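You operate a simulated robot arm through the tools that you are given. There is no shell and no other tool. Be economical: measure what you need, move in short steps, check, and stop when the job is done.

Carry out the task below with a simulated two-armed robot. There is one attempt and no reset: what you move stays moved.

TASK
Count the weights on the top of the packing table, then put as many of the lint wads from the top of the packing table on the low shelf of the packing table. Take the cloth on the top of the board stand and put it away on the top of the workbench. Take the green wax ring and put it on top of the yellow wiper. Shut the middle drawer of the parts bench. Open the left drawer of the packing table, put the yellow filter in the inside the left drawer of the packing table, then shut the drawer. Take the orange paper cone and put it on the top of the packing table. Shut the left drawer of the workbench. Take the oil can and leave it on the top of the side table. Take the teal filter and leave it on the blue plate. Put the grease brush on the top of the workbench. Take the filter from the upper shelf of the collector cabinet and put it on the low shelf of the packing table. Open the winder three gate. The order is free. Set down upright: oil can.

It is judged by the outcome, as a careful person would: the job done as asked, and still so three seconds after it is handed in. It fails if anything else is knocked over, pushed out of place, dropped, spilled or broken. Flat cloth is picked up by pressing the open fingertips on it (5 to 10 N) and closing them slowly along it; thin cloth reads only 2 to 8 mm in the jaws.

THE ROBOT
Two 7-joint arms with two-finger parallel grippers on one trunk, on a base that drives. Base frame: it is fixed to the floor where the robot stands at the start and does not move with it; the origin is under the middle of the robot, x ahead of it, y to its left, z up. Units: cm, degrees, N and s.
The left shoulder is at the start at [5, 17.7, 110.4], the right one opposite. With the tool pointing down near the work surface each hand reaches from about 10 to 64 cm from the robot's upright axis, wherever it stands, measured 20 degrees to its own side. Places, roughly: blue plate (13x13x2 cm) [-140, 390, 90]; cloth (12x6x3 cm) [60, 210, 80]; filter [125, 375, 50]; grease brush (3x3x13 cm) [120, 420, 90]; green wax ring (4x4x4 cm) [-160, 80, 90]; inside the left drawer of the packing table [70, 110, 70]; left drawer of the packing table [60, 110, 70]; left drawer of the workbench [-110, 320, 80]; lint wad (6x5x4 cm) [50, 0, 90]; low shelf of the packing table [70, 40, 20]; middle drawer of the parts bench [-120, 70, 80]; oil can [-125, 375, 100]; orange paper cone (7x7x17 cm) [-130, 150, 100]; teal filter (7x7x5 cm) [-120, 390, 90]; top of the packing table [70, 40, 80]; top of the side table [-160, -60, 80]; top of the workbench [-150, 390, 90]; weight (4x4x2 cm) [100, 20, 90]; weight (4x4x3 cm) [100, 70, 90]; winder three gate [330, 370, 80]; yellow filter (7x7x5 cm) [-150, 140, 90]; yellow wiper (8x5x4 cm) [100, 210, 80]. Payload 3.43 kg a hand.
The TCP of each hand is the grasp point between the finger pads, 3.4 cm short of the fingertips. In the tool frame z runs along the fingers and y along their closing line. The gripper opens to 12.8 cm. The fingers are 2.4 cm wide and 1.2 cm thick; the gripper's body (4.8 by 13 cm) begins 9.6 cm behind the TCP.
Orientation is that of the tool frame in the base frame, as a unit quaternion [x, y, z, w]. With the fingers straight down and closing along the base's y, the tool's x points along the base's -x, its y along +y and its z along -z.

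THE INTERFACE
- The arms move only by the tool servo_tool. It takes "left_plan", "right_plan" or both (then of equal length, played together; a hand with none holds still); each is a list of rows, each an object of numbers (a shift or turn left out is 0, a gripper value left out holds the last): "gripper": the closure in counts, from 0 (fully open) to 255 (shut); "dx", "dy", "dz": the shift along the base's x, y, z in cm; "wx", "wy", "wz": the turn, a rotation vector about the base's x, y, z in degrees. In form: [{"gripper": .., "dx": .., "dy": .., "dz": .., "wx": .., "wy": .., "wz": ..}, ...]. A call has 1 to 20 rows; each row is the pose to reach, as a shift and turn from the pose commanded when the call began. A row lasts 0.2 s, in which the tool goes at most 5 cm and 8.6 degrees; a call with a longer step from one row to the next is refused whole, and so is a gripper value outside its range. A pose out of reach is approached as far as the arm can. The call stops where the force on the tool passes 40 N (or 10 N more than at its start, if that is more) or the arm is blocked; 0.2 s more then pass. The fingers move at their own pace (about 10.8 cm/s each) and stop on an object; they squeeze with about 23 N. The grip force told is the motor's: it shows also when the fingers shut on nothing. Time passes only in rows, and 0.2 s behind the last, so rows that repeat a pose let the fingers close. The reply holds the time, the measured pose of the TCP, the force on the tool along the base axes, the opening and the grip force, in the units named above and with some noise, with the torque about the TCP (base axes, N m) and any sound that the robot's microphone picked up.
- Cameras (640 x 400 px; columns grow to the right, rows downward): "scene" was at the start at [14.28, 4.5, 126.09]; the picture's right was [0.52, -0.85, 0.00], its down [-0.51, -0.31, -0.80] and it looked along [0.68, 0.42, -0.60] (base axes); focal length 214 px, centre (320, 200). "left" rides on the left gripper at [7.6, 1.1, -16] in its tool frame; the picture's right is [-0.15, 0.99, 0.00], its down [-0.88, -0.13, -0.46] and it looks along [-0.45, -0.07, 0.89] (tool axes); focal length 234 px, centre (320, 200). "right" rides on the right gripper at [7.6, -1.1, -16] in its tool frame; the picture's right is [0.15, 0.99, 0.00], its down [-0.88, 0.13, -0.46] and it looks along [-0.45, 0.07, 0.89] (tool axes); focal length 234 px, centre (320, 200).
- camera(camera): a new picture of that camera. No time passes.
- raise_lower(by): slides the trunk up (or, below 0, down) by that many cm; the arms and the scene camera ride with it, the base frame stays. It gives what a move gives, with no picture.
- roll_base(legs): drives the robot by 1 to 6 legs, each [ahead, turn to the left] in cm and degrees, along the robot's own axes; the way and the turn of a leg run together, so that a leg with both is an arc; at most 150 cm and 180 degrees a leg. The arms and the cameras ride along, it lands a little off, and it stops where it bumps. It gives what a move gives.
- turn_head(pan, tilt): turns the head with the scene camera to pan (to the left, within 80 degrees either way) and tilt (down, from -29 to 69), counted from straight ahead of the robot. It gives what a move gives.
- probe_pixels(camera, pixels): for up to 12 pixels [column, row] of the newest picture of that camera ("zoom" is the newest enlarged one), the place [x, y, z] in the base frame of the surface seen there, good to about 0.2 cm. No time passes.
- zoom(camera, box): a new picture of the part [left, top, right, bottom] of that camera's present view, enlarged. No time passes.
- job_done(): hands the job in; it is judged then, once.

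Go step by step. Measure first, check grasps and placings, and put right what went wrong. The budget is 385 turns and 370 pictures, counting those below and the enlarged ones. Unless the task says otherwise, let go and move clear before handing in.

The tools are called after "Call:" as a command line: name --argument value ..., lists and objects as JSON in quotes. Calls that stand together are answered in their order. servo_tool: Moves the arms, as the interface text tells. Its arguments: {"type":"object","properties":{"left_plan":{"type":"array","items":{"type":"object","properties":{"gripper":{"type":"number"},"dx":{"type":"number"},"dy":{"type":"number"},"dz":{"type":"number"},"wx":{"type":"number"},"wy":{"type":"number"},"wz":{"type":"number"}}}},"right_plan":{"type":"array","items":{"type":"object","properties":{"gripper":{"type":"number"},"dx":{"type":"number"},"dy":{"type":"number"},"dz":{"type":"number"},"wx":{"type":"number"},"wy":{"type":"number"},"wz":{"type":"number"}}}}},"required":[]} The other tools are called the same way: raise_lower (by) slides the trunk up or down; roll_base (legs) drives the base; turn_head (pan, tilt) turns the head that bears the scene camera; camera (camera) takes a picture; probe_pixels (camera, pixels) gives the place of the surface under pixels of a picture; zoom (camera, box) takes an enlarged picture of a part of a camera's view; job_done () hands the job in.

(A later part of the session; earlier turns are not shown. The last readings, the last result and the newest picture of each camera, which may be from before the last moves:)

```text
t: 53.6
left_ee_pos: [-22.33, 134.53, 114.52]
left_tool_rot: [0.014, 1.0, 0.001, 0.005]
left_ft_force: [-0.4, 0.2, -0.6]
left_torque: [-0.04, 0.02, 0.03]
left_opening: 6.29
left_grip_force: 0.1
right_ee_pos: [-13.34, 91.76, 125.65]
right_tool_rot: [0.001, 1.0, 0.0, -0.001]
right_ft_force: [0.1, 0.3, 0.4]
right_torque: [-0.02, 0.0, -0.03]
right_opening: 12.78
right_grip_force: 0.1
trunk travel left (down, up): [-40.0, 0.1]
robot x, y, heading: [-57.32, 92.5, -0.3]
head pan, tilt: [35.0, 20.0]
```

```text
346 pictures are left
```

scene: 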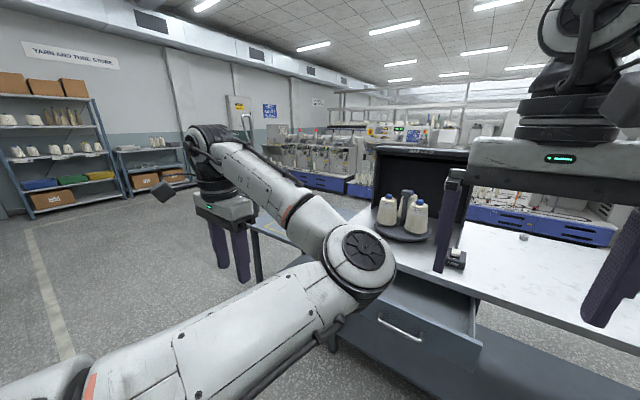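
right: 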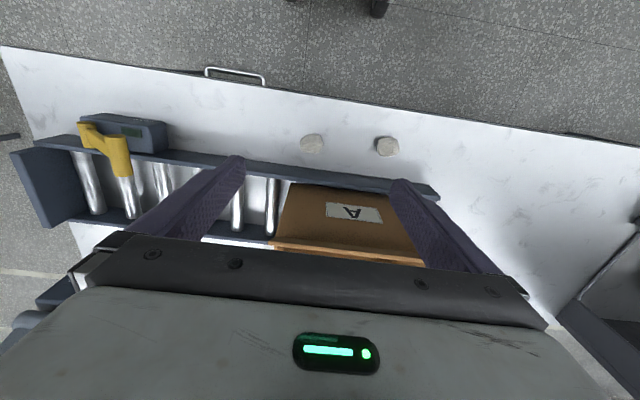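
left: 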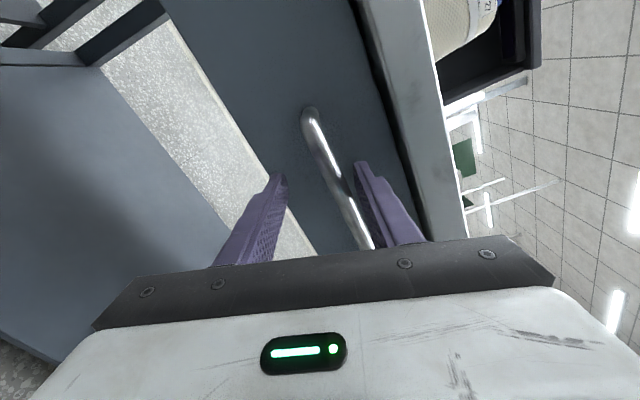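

Call:
servo_tool --left_plan '[{"dz": 2, "dx": 0}, {"dz": 4, "dx": -0.5, "dy": -1}, {"dz": 6, "dx": -1, "dy": -2}, {"dz": 8, "dx": -1.5, "dy": -3}, {"dz": 10, "dx": -2, "dy": -4}, {"dz": 12, "dx": -2, "dy": -5}, {"dz": 14, "dx": -2, "dy": -6}, {"dz": 14, "dx": -2, "dy": -7}, {"dz": 14, "dx": -2, "dy": -7}]'

Call:
camera --camera "scene"

```text
t: 55.6
left_ee_pos: [-24.09, 134.29, 128.12]
left_tool_rot: [-0.012, 1.0, -0.013, -0.005]
left_ft_force: [0.3, -0.6, 0.6]
left_torque: [0.0, 0.05, 0.03]
left_opening: 6.25
left_grip_force: 0.0
left hand out of reach, approached as far as the arm can: row 3, 4, 5, 6, 7, 8, 9
right_ee_pos: [-13.18, 91.84, 125.55]
right_tool_rot: [0.001, 1.0, 0.0, -0.001]
right_ft_force: [0.6, 0.3, -0.1]
right_torque: [0.02, 0.02, -0.01]
right_opening: 12.77
right_grip_force: 0.1
trunk travel left (down, up): [-40.0, 0.1]
robot x, y, heading: [-57.42, 92.84, 0.1]
head pan, tilt: [35.0, 20.0]
```

```text
345 pictures are left
```

scene: 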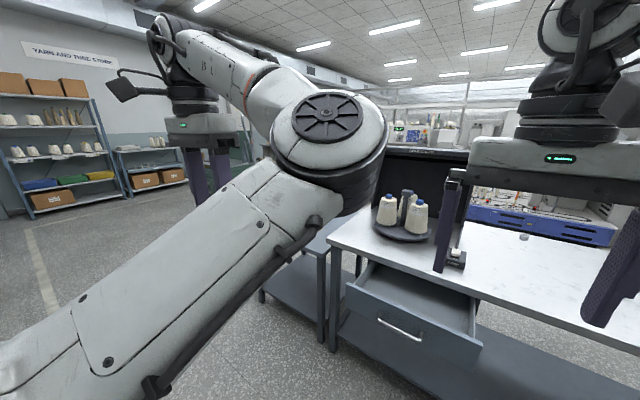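

The left elbow flipped to the inside. I'll try yawing the hand +80° to swing the elbow back out.

Call:
servo_tool --left_plan '[{"dz": -3, "wz": 6}, {"dz": -6, "wz": 12}, {"dz": -9, "wz": 18}, {"dz": -12, "wz": 24}, {"dz": -15, "wz": 30}, {"dz": -18, "wz": 36}, {"dz": -20, "wz": 42}, {"dz": -22, "wz": 48}, {"dz": -22, "wz": 54}, {"dz": -22, "wz": 60}, {"dz": -22, "wz": 66}, {"dz": -22, "wz": 72}, {"dz": -22, "wz": 78}, {"dz": -22, "wz": 84}, {"dz": -22, "wz": 84}]'

Call:
camera --camera "scene"

```text
t: 58.9
left_ee_pos: [-24.11, 134.42, 107.19]
left_tool_rot: [-0.667, 0.745, 0.004, 0.007]
left_ft_force: [0.1, 0.3, -0.3]
left_torque: [-0.04, -0.01, -0.04]
left_opening: 6.26
left_grip_force: 0.0
left hand out of reach, approached as far as the arm can: row 2, 3, 4, 5, 6, 7, 8, 9, 10, 11, 12, 13, 14, 15
right_ee_pos: [-13.31, 91.79, 125.59]
right_tool_rot: [0.0, 1.0, 0.0, 0.0]
right_ft_force: [0.3, -1.6, 0.5]
right_torque: [0.01, 0.0, 0.02]
right_opening: 12.82
right_grip_force: 0.1
trunk travel left (down, up): [-40.0, 0.1]
robot x, y, heading: [-57.19, 92.79, -0.1]
head pan, tilt: [35.0, 20.0]
```

```text
344 pictures are left
```

scene: 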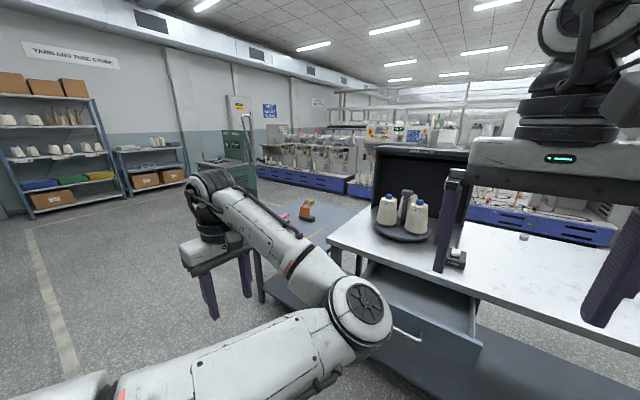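

Elbow still inside; try yawing the opposite way, which should stress the wrist toward elbow-out.

Call:
servo_tool --left_plan '[{"wz": -7}, {"wz": -14}, {"wz": -21}, {"wz": -28}, {"wz": -35}, {"wz": -42}, {"wz": -49}, {"wz": -56}, {"wz": -63}, {"wz": -70}, {"wz": -77}, {"wz": -84}, {"wz": -91}, {"wz": -98}, {"wz": -105}, {"wz": -112}, {"wz": -119}, {"wz": -126}, {"wz": -133}, {"wz": -140}]'

Call:
servo_tool --left_plan '[{"wz": -7}, {"wz": -14}, {"wz": -21}, {"wz": -28}, {"wz": -35}, {"wz": -42}, {"wz": -49}, {"wz": -56}]'

Call:
camera --camera "scene"

```text
t: 63.0
left_ee_pos: [-23.85, 134.08, 106.98]
left_tool_rot: [0.477, 0.879, -0.001, 0.005]
left_ft_force: [0.2, 0.0, 1.1]
left_torque: [0.04, -0.01, -0.01]
left_opening: 6.28
left_grip_force: 0.0
right_ee_pos: [-13.27, 91.82, 125.63]
right_tool_rot: [0.001, 1.0, 0.001, -0.001]
right_ft_force: [0.4, -0.1, 0.5]
right_torque: [-0.01, 0.0, -0.02]
right_opening: 12.8
right_grip_force: 0.1
trunk travel left (down, up): [-40.0, 0.1]
robot x, y, heading: [-56.94, 92.44, -0.2]
head pan, tilt: [35.0, 20.0]
```

```text
t: 64.8
left_ee_pos: [-23.52, 134.09, 107.05]
left_tool_rot: [0.625, 0.781, -0.001, 0.003]
left_ft_force: [-0.8, 0.0, 0.4]
left_torque: [-0.03, -0.02, 0.02]
left_opening: 6.25
left_grip_force: 0.0
left hand out of reach, approached as far as the arm can: row 3, 4, 5, 6, 7, 8
right_ee_pos: [-13.26, 91.87, 125.55]
right_tool_rot: [0.001, 1.0, 0.0, -0.001]
right_ft_force: [-0.5, 0.4, 0.2]
right_torque: [-0.01, 0.01, 0.01]
right_opening: 12.78
right_grip_force: 0.1
trunk travel left (down, up): [-40.0, 0.1]
robot x, y, heading: [-57.75, 92.81, -0.2]
head pan, tilt: [35.0, 20.0]
```

```text
343 pictures are left
```

scene: 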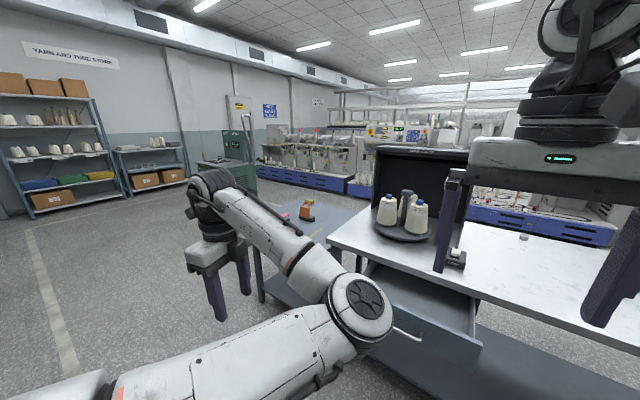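

The elbow stays inside, but the arm works there. Restore the yaw and get going; I'll then drive to the parts bench.

Call:
servo_tool --left_plan '[{"wz": 7}, {"wz": 14}, {"wz": 21}, {"wz": 28}, {"wz": 35}, {"wz": 42}, {"wz": 49}, {"wz": 56}, {"wz": 63}, {"wz": 70}, {"wz": 77}, {"wz": 77}]'

Call:
turn_head --pan -60 --tilt 30

Call:
camera --camera "scene"

```text
t: 67.5
left_ee_pos: [-23.41, 134.19, 107.23]
left_tool_rot: [0.001, 1.0, 0.004, 0.01]
left_ft_force: [-0.7, -0.3, 0.5]
left_torque: [-0.03, 0.02, -0.03]
left_opening: 6.28
left_grip_force: 0.2
right_ee_pos: [-13.31, 91.76, 125.55]
right_tool_rot: [0.001, 1.0, 0.0, -0.001]
right_ft_force: [-0.2, -0.3, 1.0]
right_torque: [0.01, 0.02, -0.02]
right_opening: 12.8
right_grip_force: 0.0
trunk travel left (down, up): [-40.0, 0.1]
robot x, y, heading: [-57.32, 93.02, 0.2]
head pan, tilt: [35.0, 20.0]
```

```text
t: 69.2
left_ee_pos: [-23.57, 134.23, 106.99]
left_tool_rot: [0.001, 1.0, 0.007, 0.005]
left_ft_force: [-0.3, 0.2, -0.6]
left_torque: [0.01, -0.01, 0.01]
left_opening: 6.25
left_grip_force: 0.1
right_ee_pos: [-13.18, 91.74, 125.53]
right_tool_rot: [0.001, 1.0, 0.0, -0.001]
right_ft_force: [-0.6, 0.9, 0.0]
right_torque: [0.0, -0.02, 0.02]
right_opening: 12.81
right_grip_force: 0.1
trunk travel left (down, up): [-40.0, 0.1]
robot x, y, heading: [-57.31, 92.86, 0.0]
head pan, tilt: [-60.0, 30.0]
```

```text
342 pictures are left
```

scene: 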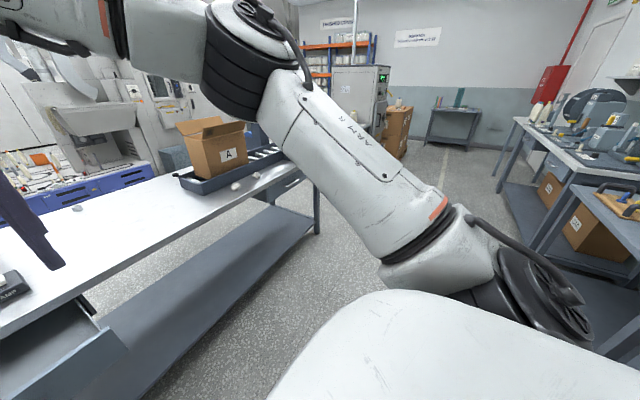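

Drive slightly forward then turn around to face the parts bench.

Call:
roll_base --legs '[[10, 0], [0, 180]]'

Call:
turn_head --pan 0 --tilt 30

Call:
camera --camera "scene"

```text
t: 77.8
left_ee_pos: [-77.21, 48.65, 107.02]
left_tool_rot: [0.999, 0.042, -0.005, 0.006]
left_ft_force: [-0.6, 0.3, -0.3]
left_torque: [0.0, -0.03, -0.01]
left_opening: 6.27
left_grip_force: 0.0
right_ee_pos: [-91.23, 89.94, 125.63]
right_tool_rot: [0.999, 0.043, 0.001, 0.001]
right_ft_force: [0.0, -0.1, 0.2]
right_torque: [-0.02, 0.0, 0.0]
right_opening: 12.79
right_grip_force: 0.1
trunk travel left (down, up): [-40.0, 0.1]
robot x, y, heading: [-47.31, 93.07, -175.6]
head pan, tilt: [-60.0, 30.0]
```

```text
t: 79.2
left_ee_pos: [-77.08, 48.57, 106.99]
left_tool_rot: [0.999, 0.045, -0.005, 0.007]
left_ft_force: [-0.7, -0.7, 0.4]
left_torque: [0.0, 0.02, -0.01]
left_opening: 6.27
left_grip_force: 0.0
right_ee_pos: [-91.15, 90.07, 125.56]
right_tool_rot: [0.999, 0.043, 0.001, 0.0]
right_ft_force: [0.9, -0.1, 0.0]
right_torque: [0.03, 0.01, 0.0]
right_opening: 12.8
right_grip_force: 0.1
trunk travel left (down, up): [-40.0, 0.1]
robot x, y, heading: [-46.99, 93.06, -175.2]
head pan, tilt: [0.0, 30.0]
```

```text
341 pictures are left
```

scene: 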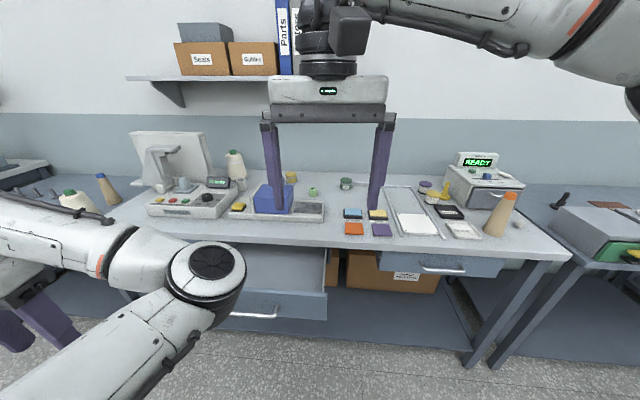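

I see the parts bench; zoom in on the items.

Call:
zoom --camera "scene" --box '[320, 130, 560, 280]'

Call:
zoom --camera "scene" --box '[90, 130, 390, 318]'

Call:
probe_pixels --camera "scene" --pixels '[[313, 192], [346, 183], [442, 196], [499, 215], [425, 186], [290, 177], [252, 314], [260, 270], [442, 270], [320, 225], [437, 195], [506, 197]]'

```text
2.67 times, centred on (440, 205) of scene
```

zoom: 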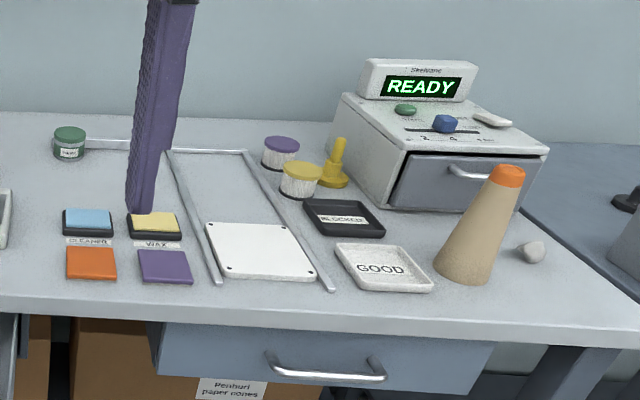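

```text
2.13 times, centred on (240, 224) of scene
```

zoom: 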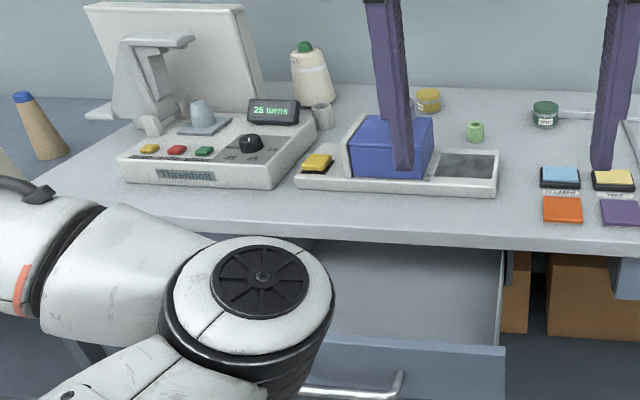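

```text
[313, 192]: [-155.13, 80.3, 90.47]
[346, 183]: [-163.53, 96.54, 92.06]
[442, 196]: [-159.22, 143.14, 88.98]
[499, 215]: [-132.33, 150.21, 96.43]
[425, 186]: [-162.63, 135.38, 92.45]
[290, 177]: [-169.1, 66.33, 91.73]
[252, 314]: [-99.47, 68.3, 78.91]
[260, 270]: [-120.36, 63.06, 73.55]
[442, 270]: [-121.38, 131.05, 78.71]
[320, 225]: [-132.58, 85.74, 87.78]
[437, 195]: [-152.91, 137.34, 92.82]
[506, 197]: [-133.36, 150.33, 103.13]
```

Middle drawer's handle is at (-99.5, 68, 79), open by about 22 cm. I'll drive forward 18 cm, lower left hand in front of the handle, and push it shut.

Call:
roll_base --legs '[[18, -4.8]]'

Call:
turn_head --pan 20 --tilt 50

Call:
camera --camera "scene"

```text
t: 80.7
left_ee_pos: [-98.76, 50.37, 107.05]
left_tool_rot: [1.0, 0.003, -0.004, 0.006]
left_ft_force: [-0.2, 0.2, -0.7]
left_torque: [0.02, 0.02, -0.02]
left_opening: 6.31
left_grip_force: 0.0
right_ee_pos: [-109.27, 92.88, 125.7]
right_tool_rot: [1.0, 0.0, 0.001, -0.001]
right_ft_force: [-0.4, 0.7, 0.0]
right_torque: [-0.01, -0.03, -0.04]
right_opening: 12.78
right_grip_force: 0.0
trunk travel left (down, up): [-40.0, 0.1]
robot x, y, heading: [-65.3, 92.44, -179.9]
head pan, tilt: [0.0, 30.0]
```

```text
t: 81.5
left_ee_pos: [-98.65, 50.29, 107.08]
left_tool_rot: [1.0, 0.003, -0.005, 0.007]
left_ft_force: [-0.3, 0.4, -0.1]
left_torque: [-0.01, 0.02, -0.02]
left_opening: 6.26
left_grip_force: 0.1
right_ee_pos: [-109.15, 92.87, 125.65]
right_tool_rot: [1.0, 0.001, 0.0, 0.0]
right_ft_force: [-0.2, -0.3, -0.8]
right_torque: [0.0, 0.0, 0.03]
right_opening: 12.82
right_grip_force: 0.0
trunk travel left (down, up): [-40.0, 0.1]
robot x, y, heading: [-65.62, 91.92, -180.0]
head pan, tilt: [20.0, 50.0]
```

```text
338 pictures are left
```

scene: 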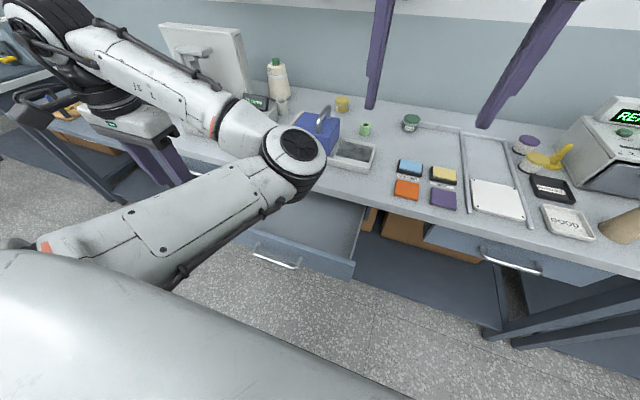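

The left elbow makes the close-in approach awkward; the right hand sits straight ahead, so I'll shift the robot to y≈68 and push by driving.

Call:
roll_base --legs '[[-8, 0], [0, 90], [24, 0], [0, -90]]'

Call:
turn_head --pan 0 --tilt 50

Call:
camera --camera "scene"

```text
t: 91.6
left_ee_pos: [-90.26, 25.8, 107.15]
left_tool_rot: [1.0, 0.005, -0.006, 0.006]
left_ft_force: [0.0, -0.6, -0.7]
left_torque: [0.03, 0.03, 0.01]
left_opening: 6.27
left_grip_force: 0.1
right_ee_pos: [-101.17, 68.26, 125.52]
right_tool_rot: [1.0, 0.002, 0.0, 0.0]
right_ft_force: [-0.2, -0.1, -0.4]
right_torque: [0.0, 0.0, -0.01]
right_opening: 12.82
right_grip_force: 0.0
trunk travel left (down, up): [-40.0, 0.1]
robot x, y, heading: [-57.44, 67.37, -179.6]
head pan, tilt: [20.0, 50.0]
```

```text
t: 92.4
left_ee_pos: [-90.3, 25.72, 107.05]
left_tool_rot: [1.0, 0.005, -0.005, 0.007]
left_ft_force: [0.0, 0.1, 0.5]
left_torque: [-0.01, -0.02, 0.0]
left_opening: 6.24
left_grip_force: 0.1
right_ee_pos: [-101.11, 68.21, 125.58]
right_tool_rot: [1.0, 0.002, 0.0, 0.0]
right_ft_force: [0.2, 0.4, 0.5]
right_torque: [0.01, 0.01, 0.01]
right_opening: 12.82
right_grip_force: 0.1
trunk travel left (down, up): [-40.0, 0.1]
robot x, y, heading: [-57.38, 67.72, -179.7]
head pan, tilt: [0.0, 50.0]
```

```text
337 pictures are left
```

scene: 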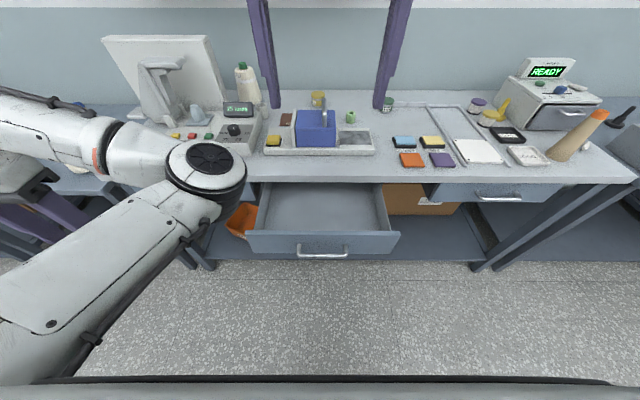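

Back off 9 cm, then lower the closed right hand to z≈81 in front of the handle (y≈68).

Call:
roll_base --legs '[[-9, 0]]'

Call:
servo_tool --right_plan '[{"gripper": 255, "dz": -4}, {"dz": -8}, {"dz": -12}, {"dz": -16}, {"dz": -20}, {"dz": -24}, {"dz": -28}, {"dz": -32}, {"dz": -36}, {"dz": -40}, {"dz": -43}, {"dz": -45}, {"dz": -45}]'

Call:
camera --camera "scene"

```text
t: 93.5
left_ee_pos: [-81.38, 25.73, 106.97]
left_tool_rot: [1.0, 0.005, -0.007, 0.006]
left_ft_force: [0.0, 1.0, 0.2]
left_torque: [0.01, 0.03, 0.01]
left_opening: 6.25
left_grip_force: 0.1
right_ee_pos: [-92.08, 68.27, 125.55]
right_tool_rot: [1.0, 0.003, 0.0, 0.0]
right_ft_force: [0.0, 0.7, 0.6]
right_torque: [-0.02, 0.01, 0.01]
right_opening: 12.8
right_grip_force: 0.0
trunk travel left (down, up): [-40.0, 0.1]
robot x, y, heading: [-48.17, 67.36, -179.5]
head pan, tilt: [0.0, 50.0]
```

```text
t: 96.3
left_ee_pos: [-81.38, 25.71, 106.91]
left_tool_rot: [1.0, 0.006, -0.006, 0.006]
left_ft_force: [0.0, 0.8, 0.2]
left_torque: [-0.01, 0.02, -0.01]
left_opening: 6.26
left_grip_force: 0.1
right_ee_pos: [-92.08, 68.49, 80.79]
right_tool_rot: [1.0, 0.003, -0.001, 0.001]
right_ft_force: [-0.7, -0.1, -0.1]
right_torque: [0.0, -0.01, 0.01]
right_opening: 0.0
right_grip_force: 23.0
trunk travel left (down, up): [-40.0, 0.1]
robot x, y, heading: [-48.0, 67.67, -179.7]
head pan, tilt: [0.0, 50.0]
```

```text
336 pictures are left
```

scene: 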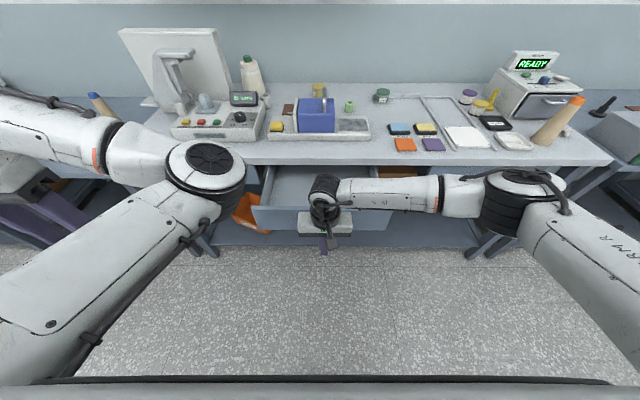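

Push by driving forward 24 cm.

Call:
roll_base --legs '[[24, 0]]'

Call:
servo_tool --right_plan '[{"dx": -0.7}, {"dx": -1.4}, {"dx": -2.1}, {"dx": -2.8}, {"dx": -3.5}, {"dx": -4.2}, {"dx": -4.9}]'

Call:
camera --camera "scene"

```text
t: 98.1
left_ee_pos: [-105.45, 25.62, 106.84]
left_tool_rot: [1.0, 0.005, -0.005, 0.006]
left_ft_force: [-0.5, 0.1, 0.9]
left_torque: [0.04, -0.01, 0.02]
left_opening: 6.29
left_grip_force: 0.1
right_ee_pos: [-116.21, 68.34, 80.92]
right_tool_rot: [1.0, 0.004, 0.001, 0.0]
right_ft_force: [-0.4, -0.8, -0.2]
right_torque: [0.01, 0.02, 0.01]
right_opening: 0.0
right_grip_force: 23.4
trunk travel left (down, up): [-40.0, 0.1]
robot x, y, heading: [-72.11, 67.41, -179.5]
head pan, tilt: [0.0, 50.0]
```

```text
t: 99.7
left_ee_pos: [-105.49, 25.65, 107.02]
left_tool_rot: [1.0, 0.006, -0.005, 0.008]
left_ft_force: [0.0, 0.5, 0.2]
left_torque: [0.02, -0.05, 0.01]
left_opening: 6.26
left_grip_force: 0.1
right_ee_pos: [-119.87, 68.3, 80.59]
right_tool_rot: [1.0, 0.007, 0.015, -0.002]
right_ft_force: [9.6, 0.6, 4.4]
right_torque: [0.03, -0.2, -0.04]
right_opening: 0.0
right_grip_force: 23.0
trunk travel left (down, up): [-40.0, 0.1]
robot x, y, heading: [-72.21, 67.46, -179.7]
head pan, tilt: [0.0, 50.0]
stopped in row 7 (right hand): the force on the tool passed its limit (the readings are from after the stop); the commanded pose is now the measured one
```

```text
335 pictures are left
```

scene: 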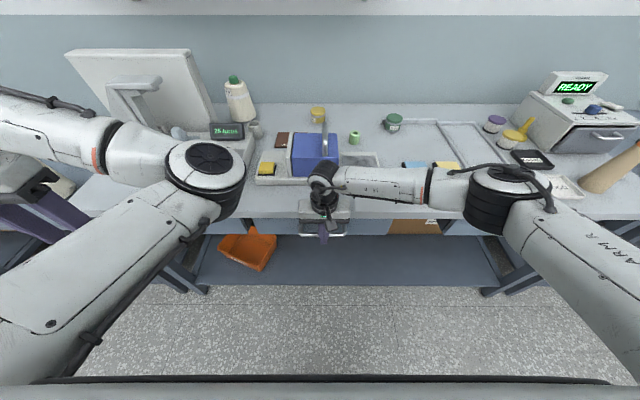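

The drawer is shut. Raise the right hand clear and open it.

Call:
servo_tool --right_plan '[{"dx": 4, "gripper": 0}, {"dx": 4, "dz": 4}, {"dx": 4, "dz": 8}, {"dx": 4, "dz": 12}, {"dx": 4, "dz": 16}, {"dx": 4, "dz": 20}, {"dx": 4, "dz": 24}, {"dx": 4, "dz": 28}, {"dx": 4, "dz": 32}, {"dx": 4, "dz": 36}, {"dx": 4, "dz": 40}]'

Call:
roll_base --legs '[[-12, 0], [0, -90], [55, 0], [0, 90]]'

Call:
turn_head --pan 0 --tilt 45

Call:
camera --camera "scene"

```text
t: 102.1
left_ee_pos: [-105.28, 25.65, 106.97]
left_tool_rot: [1.0, 0.006, -0.006, 0.006]
left_ft_force: [0.4, 0.5, -0.3]
left_torque: [0.02, 0.0, 0.0]
left_opening: 6.27
left_grip_force: 0.0
right_ee_pos: [-115.93, 68.67, 120.62]
right_tool_rot: [1.0, 0.007, 0.012, -0.002]
right_ft_force: [0.3, -0.4, -0.9]
right_torque: [-0.01, 0.04, 0.02]
right_opening: 12.81
right_grip_force: 0.1
trunk travel left (down, up): [-40.0, 0.1]
robot x, y, heading: [-72.11, 67.29, -179.8]
head pan, tilt: [0.0, 50.0]
```

```text
t: 113.9
left_ee_pos: [-93.66, 82.82, 106.93]
left_tool_rot: [1.0, -0.011, -0.004, 0.006]
left_ft_force: [-0.5, 0.5, -0.2]
left_torque: [0.01, 0.0, 0.0]
left_opening: 6.29
left_grip_force: 0.1
right_ee_pos: [-102.77, 126.15, 120.7]
right_tool_rot: [1.0, -0.011, 0.011, -0.001]
right_ft_force: [-0.5, 0.3, 0.7]
right_torque: [0.02, 0.0, 0.0]
right_opening: 12.82
right_grip_force: 0.1
trunk travel left (down, up): [-40.0, 0.1]
robot x, y, heading: [-59.05, 123.73, 178.8]
head pan, tilt: [0.0, 50.0]
```

```text
t: 114.5
left_ee_pos: [-93.52, 82.76, 107.07]
left_tool_rot: [1.0, -0.012, -0.006, 0.007]
left_ft_force: [0.9, -0.2, 0.6]
left_torque: [0.01, -0.01, 0.01]
left_opening: 6.27
left_grip_force: 0.1
right_ee_pos: [-102.9, 126.25, 120.53]
right_tool_rot: [1.0, -0.011, 0.012, -0.001]
right_ft_force: [-0.6, 0.7, 0.3]
right_torque: [-0.02, 0.01, 0.0]
right_opening: 12.81
right_grip_force: 0.1
trunk travel left (down, up): [-40.0, 0.1]
robot x, y, heading: [-58.78, 123.35, 178.5]
head pan, tilt: [0.0, 45.0]
```

```text
334 pictures are left
```

scene: 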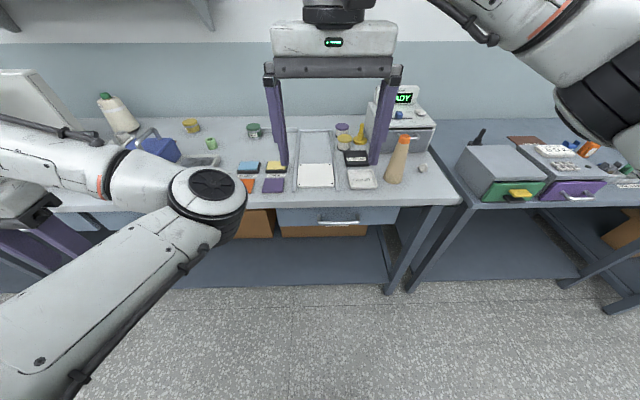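

Check clearances: probe left elbow and targets before driving in.

Call:
probe_pixels --camera "scene" --pixels '[[208, 188], [225, 225], [343, 138], [342, 132], [398, 155], [402, 139], [360, 137], [310, 215], [397, 180]]'

Call:
zoom --camera "scene" --box '[270, 80, 450, 200]'

```text
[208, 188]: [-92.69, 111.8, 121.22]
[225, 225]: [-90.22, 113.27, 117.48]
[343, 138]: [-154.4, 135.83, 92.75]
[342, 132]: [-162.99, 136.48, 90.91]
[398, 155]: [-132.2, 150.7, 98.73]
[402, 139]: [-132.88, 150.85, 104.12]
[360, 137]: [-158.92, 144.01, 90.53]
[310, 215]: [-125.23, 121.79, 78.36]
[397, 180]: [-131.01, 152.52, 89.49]
```

```text
3.33 times, centred on (360, 140) of scene
```

zoom: 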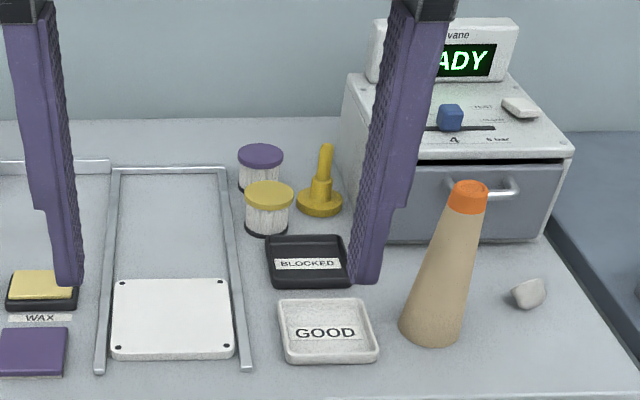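

Left elbow is at z≈121, clear. Drive in 26 cm toward the bench.

Call:
roll_base --legs '[[26, 1.3]]'

Call:
servo_tool --right_plan '[{"dx": -3, "dy": 1.5, "gripper": 72}, {"dx": -6, "dy": 3, "dz": -1}, {"dx": -9, "dy": 4.5, "dz": -2}, {"dx": -12, "dy": 6, "dz": -3}, {"dx": -15, "dy": 7.5, "dz": -4}, {"dx": -18, "dy": 9, "dz": -5}, {"dx": -21, "dy": 10, "dz": -6}]'

Call:
camera --camera "scene"

Call:
camera --camera "right"

```text
t: 116.4
left_ee_pos: [-118.55, 82.25, 106.95]
left_tool_rot: [1.0, 0.002, -0.006, 0.006]
left_ft_force: [-0.9, 0.2, 0.2]
left_torque: [0.0, 0.02, 0.04]
left_opening: 6.28
left_grip_force: 0.1
right_ee_pos: [-128.88, 125.28, 120.55]
right_tool_rot: [1.0, 0.002, 0.011, -0.002]
right_ft_force: [-0.2, 0.3, 0.5]
right_torque: [0.0, -0.04, 0.01]
right_opening: 12.77
right_grip_force: 0.1
trunk travel left (down, up): [-40.0, 0.1]
robot x, y, heading: [-84.94, 123.96, 180.0]
head pan, tilt: [0.0, 45.0]
```

```text
t: 118.0
left_ee_pos: [-118.53, 82.33, 107.03]
left_tool_rot: [1.0, 0.002, -0.005, 0.007]
left_ft_force: [-0.3, -0.3, -0.8]
left_torque: [-0.06, -0.01, -0.01]
left_opening: 6.28
left_grip_force: 0.1
right_ee_pos: [-147.31, 135.57, 114.27]
right_tool_rot: [1.0, 0.003, 0.011, -0.002]
right_ft_force: [0.3, 0.3, 0.3]
right_torque: [-0.02, 0.0, -0.01]
right_opening: 9.19
right_grip_force: 0.1
right hand out of reach, approached as far as the arm can: row 7
trunk travel left (down, up): [-40.0, 0.1]
robot x, y, heading: [-84.96, 124.09, 180.0]
head pan, tilt: [0.0, 45.0]
```

```text
332 pictures are left
```

scene: 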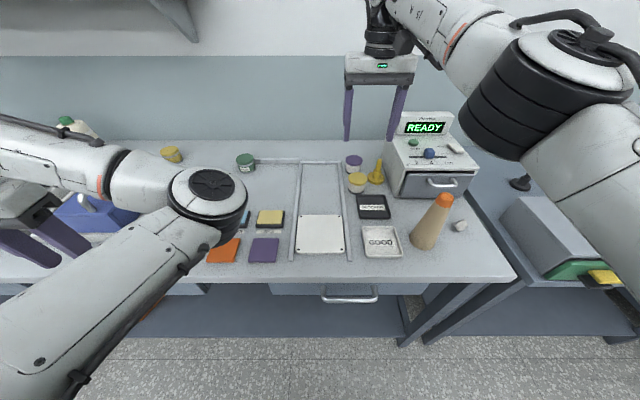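

```text
331 pictures are left
```

right: 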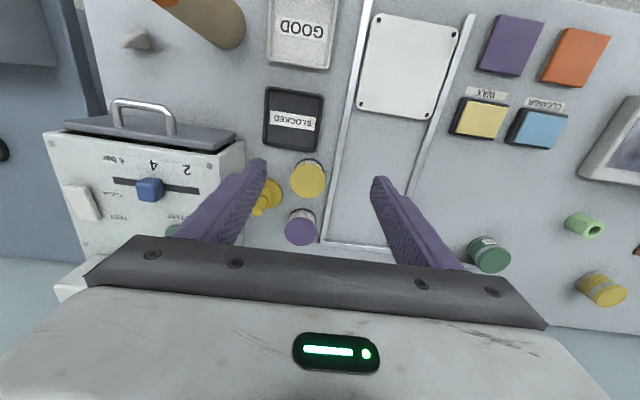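

Call:
probe_pixels --camera "right" --pixels '[[308, 180], [294, 182], [323, 182], [300, 230], [266, 195], [340, 150], [308, 165], [590, 225], [310, 196]]'

Call:
zoom --camera "right" --box '[220, 120, 400, 240]'

```text
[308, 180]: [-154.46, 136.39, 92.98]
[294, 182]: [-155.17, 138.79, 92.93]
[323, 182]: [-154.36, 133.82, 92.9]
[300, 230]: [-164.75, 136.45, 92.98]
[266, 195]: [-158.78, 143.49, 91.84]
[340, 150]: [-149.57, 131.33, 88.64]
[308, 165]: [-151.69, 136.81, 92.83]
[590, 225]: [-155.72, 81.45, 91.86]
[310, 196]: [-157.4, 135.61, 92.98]
```

```text
3.33 times, centred on (310, 180) of right
```

zoom: 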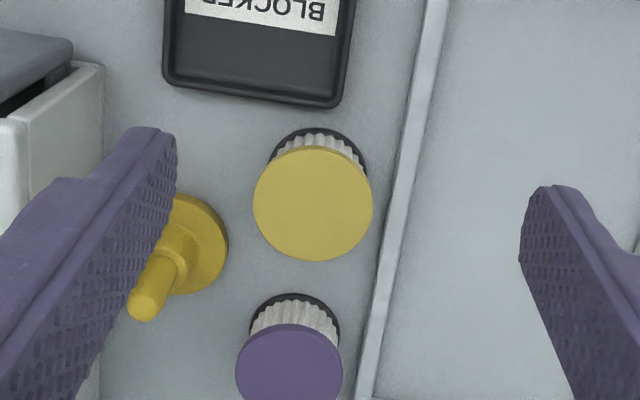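

Filter lid centre (-154.5,136.4,92.9), plunger at y≈143.5. I'll narrow the jaws to ~8.2 cm and descend.

Call:
servo_tool --right_plan '[{"gripper": 92, "dz": -2, "dx": -0.5}, {"dz": -4, "dx": -1.5, "dy": 0.3}, {"dz": -6, "dx": -2.5, "dy": 0.6}, {"dz": -8, "dx": -3.5, "dy": 0.7}, {"dz": -10, "dx": -4.5, "dy": 0.7}, {"dz": -12, "dx": -5.5, "dy": 0.7}, {"dz": -14, "dx": -6.5, "dy": 0.7}, {"dz": -14, "dx": -6.5, "dy": 0.7}]'

Call:
camera --camera "right"

```text
t: 119.8
left_ee_pos: [-118.45, 82.28, 107.07]
left_tool_rot: [1.0, 0.002, -0.005, 0.006]
left_ft_force: [-0.3, -0.5, -0.3]
left_torque: [0.0, -0.03, -0.01]
left_opening: 6.26
left_grip_force: 0.2
right_ee_pos: [-149.65, 137.53, 100.61]
right_tool_rot: [1.0, 0.002, 0.012, -0.002]
right_ft_force: [0.6, -0.1, -0.4]
right_torque: [-0.03, 0.03, 0.0]
right_opening: 8.2
right_grip_force: 0.0
right hand out of reach, approached as far as the arm can: row 2, 3, 4, 5, 6, 7, 8
trunk travel left (down, up): [-40.0, 0.1]
robot x, y, heading: [-84.59, 123.66, 179.8]
head pan, tilt: [0.0, 45.0]
```

```text
329 pictures are left
```

right: 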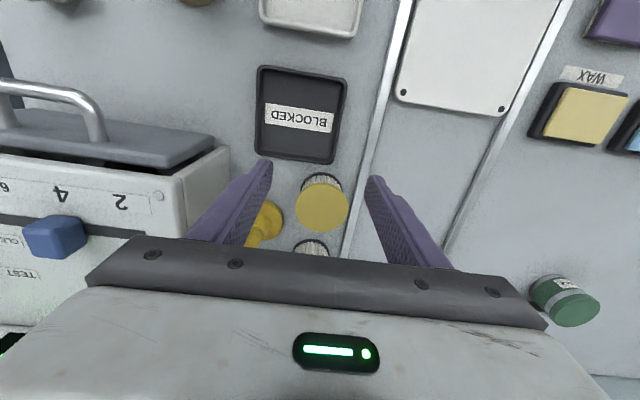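

Reach is short by 4 cm; drive forward 5 cm.

Call:
roll_base --legs '[[5, 0]]'

```text
t: 120.7
left_ee_pos: [-123.46, 82.37, 106.86]
left_tool_rot: [1.0, 0.002, -0.005, 0.007]
left_ft_force: [0.1, -0.1, -0.2]
left_torque: [-0.02, 0.01, 0.0]
left_opening: 6.27
left_grip_force: 0.0
right_ee_pos: [-154.46, 137.59, 100.59]
right_tool_rot: [1.0, 0.001, 0.012, -0.002]
right_ft_force: [0.1, 0.1, -0.7]
right_torque: [-0.02, -0.03, -0.01]
right_opening: 8.17
right_grip_force: 0.1
trunk travel left (down, up): [-40.0, 0.1]
robot x, y, heading: [-89.81, 123.87, 180.2]
head pan, tilt: [0.0, 45.0]
```

Call:
servo_tool --right_plan '[{"dz": -1.5, "dy": -0.5}, {"dz": -3, "dy": -1.2, "dx": 0.5}, {"dz": -3.5, "dy": -1.2, "dx": 0.5}, {"dz": -3.5, "dy": -1.2, "dx": 0.5}]'

Call:
camera --camera "right"

```text
t: 121.7
left_ee_pos: [-123.45, 82.32, 107.07]
left_tool_rot: [1.0, 0.002, -0.006, 0.007]
left_ft_force: [-0.5, -0.9, 0.1]
left_torque: [-0.01, 0.0, 0.0]
left_opening: 6.27
left_grip_force: 0.1
right_ee_pos: [-153.92, 136.21, 97.19]
right_tool_rot: [1.0, 0.001, 0.012, -0.001]
right_ft_force: [-0.1, -0.1, 0.7]
right_torque: [0.01, 0.01, 0.0]
right_opening: 8.17
right_grip_force: 0.0
trunk travel left (down, up): [-40.0, 0.1]
robot x, y, heading: [-89.92, 123.93, 179.7]
head pan, tilt: [0.0, 45.0]
```

```text
328 pictures are left
```

right: 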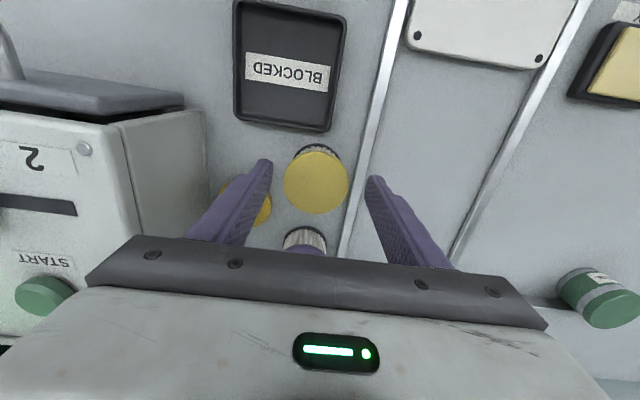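

Aligned. Descend 4.4 cm and grip.

Call:
servo_tool --right_plan '[{"dz": -1.5}, {"dz": -3}, {"dz": -4.4}, {"dz": -4.4}, {"dz": -4.4, "gripper": 120}, {"dz": -4.4, "gripper": 160}, {"dz": -4.4, "gripper": 200}, {"dz": -4.4, "gripper": 200}]'

Call:
servo_tool --right_plan '[{"dz": 2}, {"dz": 4}, {"dz": 7}, {"dz": 10}, {"dz": 13}, {"dz": 16}]'

Call:
camera --camera "right"

```text
t: 123.5
left_ee_pos: [-123.49, 82.22, 106.92]
left_tool_rot: [1.0, 0.002, -0.005, 0.008]
left_ft_force: [-0.7, -0.4, 0.3]
left_torque: [0.05, -0.01, 0.0]
left_opening: 6.26
left_grip_force: 0.1
right_ee_pos: [-153.75, 136.28, 92.88]
right_tool_rot: [1.0, 0.002, 0.012, -0.002]
right_ft_force: [-0.4, 0.7, 0.4]
right_torque: [0.01, -0.02, 0.0]
right_opening: 6.09
right_grip_force: 23.0
trunk travel left (down, up): [-40.0, 0.1]
robot x, y, heading: [-89.91, 123.96, 180.0]
head pan, tilt: [0.0, 45.0]
```

```text
t: 124.9
left_ee_pos: [-123.45, 82.37, 106.89]
left_tool_rot: [1.0, 0.002, -0.007, 0.006]
left_ft_force: [-0.4, 0.3, -0.5]
left_torque: [0.03, 0.0, 0.01]
left_opening: 6.26
left_grip_force: 0.0
right_ee_pos: [-153.56, 137.27, 108.95]
right_tool_rot: [1.0, 0.002, 0.011, 0.0]
right_ft_force: [-0.1, 0.0, 0.0]
right_torque: [0.01, 0.01, 0.03]
right_opening: 6.09
right_grip_force: 23.0
right hand out of reach, approached as far as the arm can: row 5, 6
trunk travel left (down, up): [-40.0, 0.1]
robot x, y, heading: [-89.69, 123.88, 179.6]
head pan, tilt: [0.0, 45.0]
```

```text
327 pictures are left
```

right: 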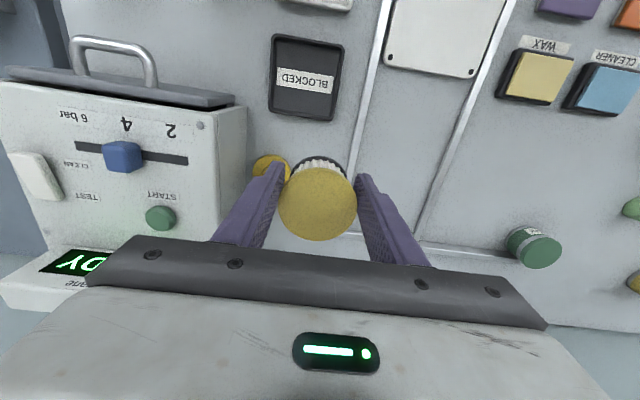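

Yellow filter held. Pull the right hand in and up.

Call:
servo_tool --right_plan '[{"dx": 4, "dz": 2, "dy": -1.5}, {"dx": 8, "dz": 4, "dy": -3}, {"dx": 12, "dz": 6, "dy": -4.5}, {"dx": 16, "dz": 8, "dy": -6}, {"dx": 19, "dz": 10, "dy": -7}, {"dx": 19, "dz": 12, "dy": -7}]'

Call:
roll_base --legs '[[-34, 0], [0, -90], [48, 0], [0, 90]]'

Call:
camera --camera "scene"

```text
t: 126.3
left_ee_pos: [-123.38, 82.35, 106.97]
left_tool_rot: [1.0, 0.001, -0.006, 0.006]
left_ft_force: [-0.6, -0.6, 0.0]
left_torque: [0.0, 0.03, -0.02]
left_opening: 6.28
left_grip_force: 0.1
right_ee_pos: [-134.42, 130.29, 120.92]
right_tool_rot: [1.0, 0.001, 0.011, -0.002]
right_ft_force: [-0.5, -0.7, -2.2]
right_torque: [-0.02, -0.02, -0.03]
right_opening: 6.09
right_grip_force: 23.2
trunk travel left (down, up): [-40.0, 0.1]
robot x, y, heading: [-89.83, 123.63, 180.0]
head pan, tilt: [0.0, 45.0]
```

```text
t: 138.6
left_ee_pos: [-87.64, 126.63, 107.0]
left_tool_rot: [0.999, 0.046, -0.006, 0.006]
left_ft_force: [-0.4, -0.6, 0.8]
left_torque: [0.05, 0.01, -0.01]
left_opening: 6.28
left_grip_force: 0.1
right_ee_pos: [-102.87, 173.44, 120.81]
right_tool_rot: [0.999, 0.046, 0.012, -0.002]
right_ft_force: [-0.3, -0.4, -1.4]
right_torque: [0.01, 0.01, -0.02]
right_opening: 6.04
right_grip_force: 23.2
trunk travel left (down, up): [-40.0, 0.1]
robot x, y, heading: [-57.98, 170.66, -175.3]
head pan, tilt: [0.0, 45.0]
```

```text
326 pictures are left
```

scene: 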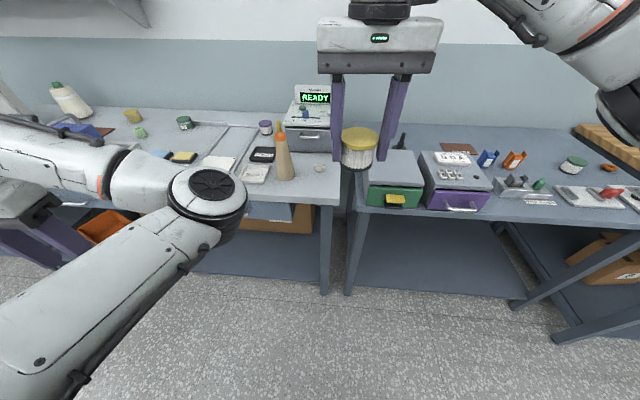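

Robot is at y≈170. Raise the left hand a bit, drive in 22 cm, then move the left hand above the cone.

Call:
servo_tool --left_plan '[{"dz": 3, "gripper": 60}, {"dz": 6}, {"dz": 9}, {"dz": 9}]'

Call:
roll_base --legs '[[23, -4.7]]'

Call:
servo_tool --left_plan '[{"dx": -2.5, "dy": 3}, {"dx": -5, "dy": 6}, {"dx": -7.5, "dy": 9}, {"dx": -10, "dy": 12}, {"dx": -12.5, "dy": 15}, {"dx": -15, "dy": 18}, {"dx": -17, "dy": 20}, {"dx": -17, "dy": 22}]'

Call:
camera --camera "scene"

Call:
camera --camera "left"

```text
t: 139.6
left_ee_pos: [-87.78, 126.47, 115.92]
left_tool_rot: [0.999, 0.045, -0.005, 0.006]
left_ft_force: [-0.9, 0.3, -0.2]
left_torque: [-0.02, 0.01, 0.02]
left_opening: 9.79
left_grip_force: 0.0
right_ee_pos: [-102.9, 173.41, 120.75]
right_tool_rot: [0.999, 0.046, 0.011, -0.002]
right_ft_force: [0.6, -0.2, -0.2]
right_torque: [0.0, -0.02, 0.0]
right_opening: 6.05
right_grip_force: 22.7
trunk travel left (down, up): [-40.0, 0.1]
robot x, y, heading: [-58.17, 171.13, -175.0]
head pan, tilt: [0.0, 45.0]
```

```text
t: 141.3
left_ee_pos: [-114.01, 127.87, 115.81]
left_tool_rot: [1.0, 0.006, -0.005, 0.006]
left_ft_force: [-0.6, 0.1, -1.3]
left_torque: [-0.04, -0.01, 0.01]
left_opening: 9.8
left_grip_force: 0.1
right_ee_pos: [-125.51, 175.74, 120.73]
right_tool_rot: [1.0, 0.006, 0.012, -0.001]
right_ft_force: [0.3, -0.1, -0.5]
right_torque: [-0.01, -0.03, -0.01]
right_opening: 6.04
right_grip_force: 23.6
trunk travel left (down, up): [-40.0, 0.1]
robot x, y, heading: [-80.49, 169.8, -179.8]
head pan, tilt: [0.0, 45.0]
```

```text
t: 143.1
left_ee_pos: [-134.81, 137.15, 117.39]
left_tool_rot: [1.0, 0.018, -0.008, 0.002]
left_ft_force: [-0.3, 0.1, 0.0]
left_torque: [0.03, -0.01, 0.03]
left_opening: 9.79
left_grip_force: 0.0
left hand out of reach, approached as far as the arm can: row 1, 2, 3, 4, 5, 6, 7, 8
right_ee_pos: [-125.29, 175.79, 120.78]
right_tool_rot: [1.0, 0.006, 0.011, -0.001]
right_ft_force: [0.1, -0.1, -1.1]
right_torque: [0.02, -0.01, 0.01]
right_opening: 6.03
right_grip_force: 22.9
trunk travel left (down, up): [-40.0, 0.1]
robot x, y, heading: [-80.65, 169.76, -179.5]
head pan, tilt: [0.0, 45.0]
```

```text
325 pictures are left
```

scene: 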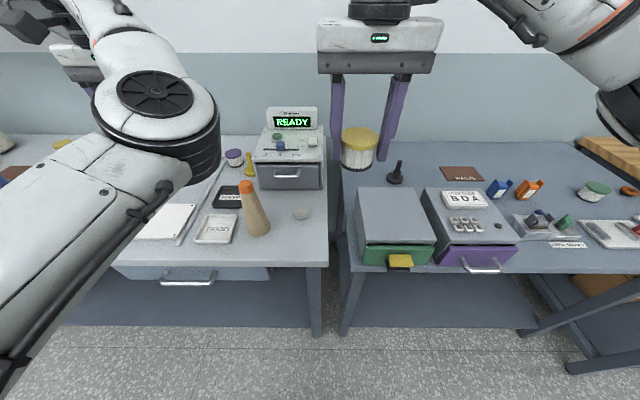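

```text
324 pictures are left
```

left: 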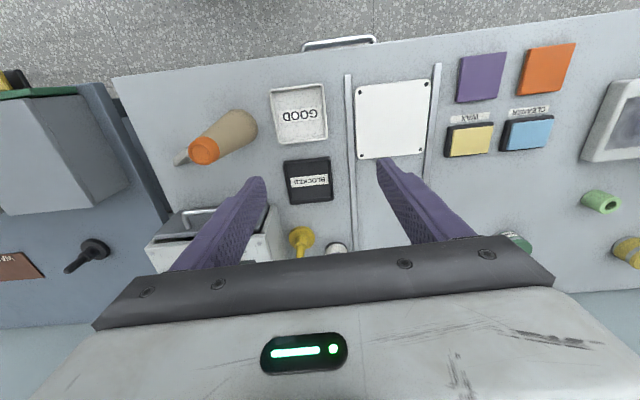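

Call:
servo_tool --left_plan '[{"dy": 2}, {"dy": 4, "dz": -1}, {"dy": 6, "dz": -1}, {"dy": 8, "dx": 1, "dz": -1}, {"dy": 10, "dx": 1.5, "dz": -1}, {"dy": 12, "dx": 2, "dz": -1}, {"dy": 13.5, "dx": 2, "dz": -1}, {"dy": 13.5, "dx": 2, "dz": -1}]'

Call:
camera --camera "scene"

```text
t: 144.9
left_ee_pos: [-138.19, 141.27, 117.71]
left_tool_rot: [1.0, 0.01, -0.005, 0.005]
left_ft_force: [-0.4, -1.2, -0.7]
left_torque: [-0.01, 0.02, 0.0]
left_opening: 9.8
left_grip_force: 0.1
left hand out of reach, approached as far as the arm can: row 1, 2, 3, 4, 5, 6, 7, 8
right_ee_pos: [-125.38, 175.79, 120.81]
right_tool_rot: [1.0, 0.006, 0.012, -0.002]
right_ft_force: [-0.1, 0.8, -0.6]
right_torque: [-0.02, -0.03, 0.0]
right_opening: 6.01
right_grip_force: 22.9
trunk travel left (down, up): [-40.0, 0.1]
robot x, y, heading: [-80.61, 169.89, -179.6]
head pan, tilt: [0.0, 45.0]
```

```text
323 pictures are left
```

scene: 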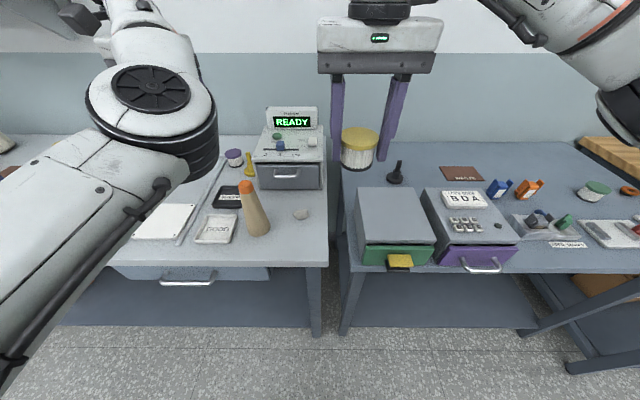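

The left arm's reach ends at about 30 cm lateral; shift the base 14 cm in +y instead.

Call:
roll_base --legs '[[-20, 0], [0, -90], [15, 0], [0, 90], [19, 0]]'

Call:
camera --camera "left"

```text
t: 156.3
left_ee_pos: [-136.87, 155.37, 117.65]
left_tool_rot: [1.0, 0.016, -0.006, 0.006]
left_ft_force: [0.0, 0.3, -0.8]
left_torque: [0.01, -0.01, 0.0]
left_opening: 9.78
left_grip_force: 0.0
right_ee_pos: [-124.55, 190.11, 120.8]
right_tool_rot: [1.0, 0.013, 0.012, -0.002]
right_ft_force: [-0.8, -0.1, -1.3]
right_torque: [0.02, -0.05, -0.03]
right_opening: 5.98
right_grip_force: 22.2
trunk travel left (down, up): [-40.0, 0.1]
robot x, y, heading: [-79.88, 184.97, -179.0]
head pan, tilt: [0.0, 45.0]
```

```text
322 pictures are left
```

left: 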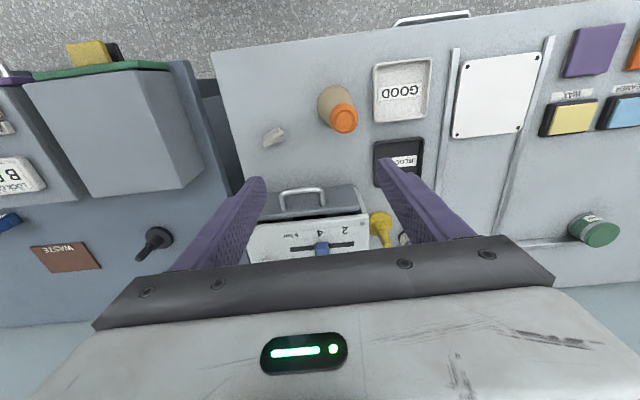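

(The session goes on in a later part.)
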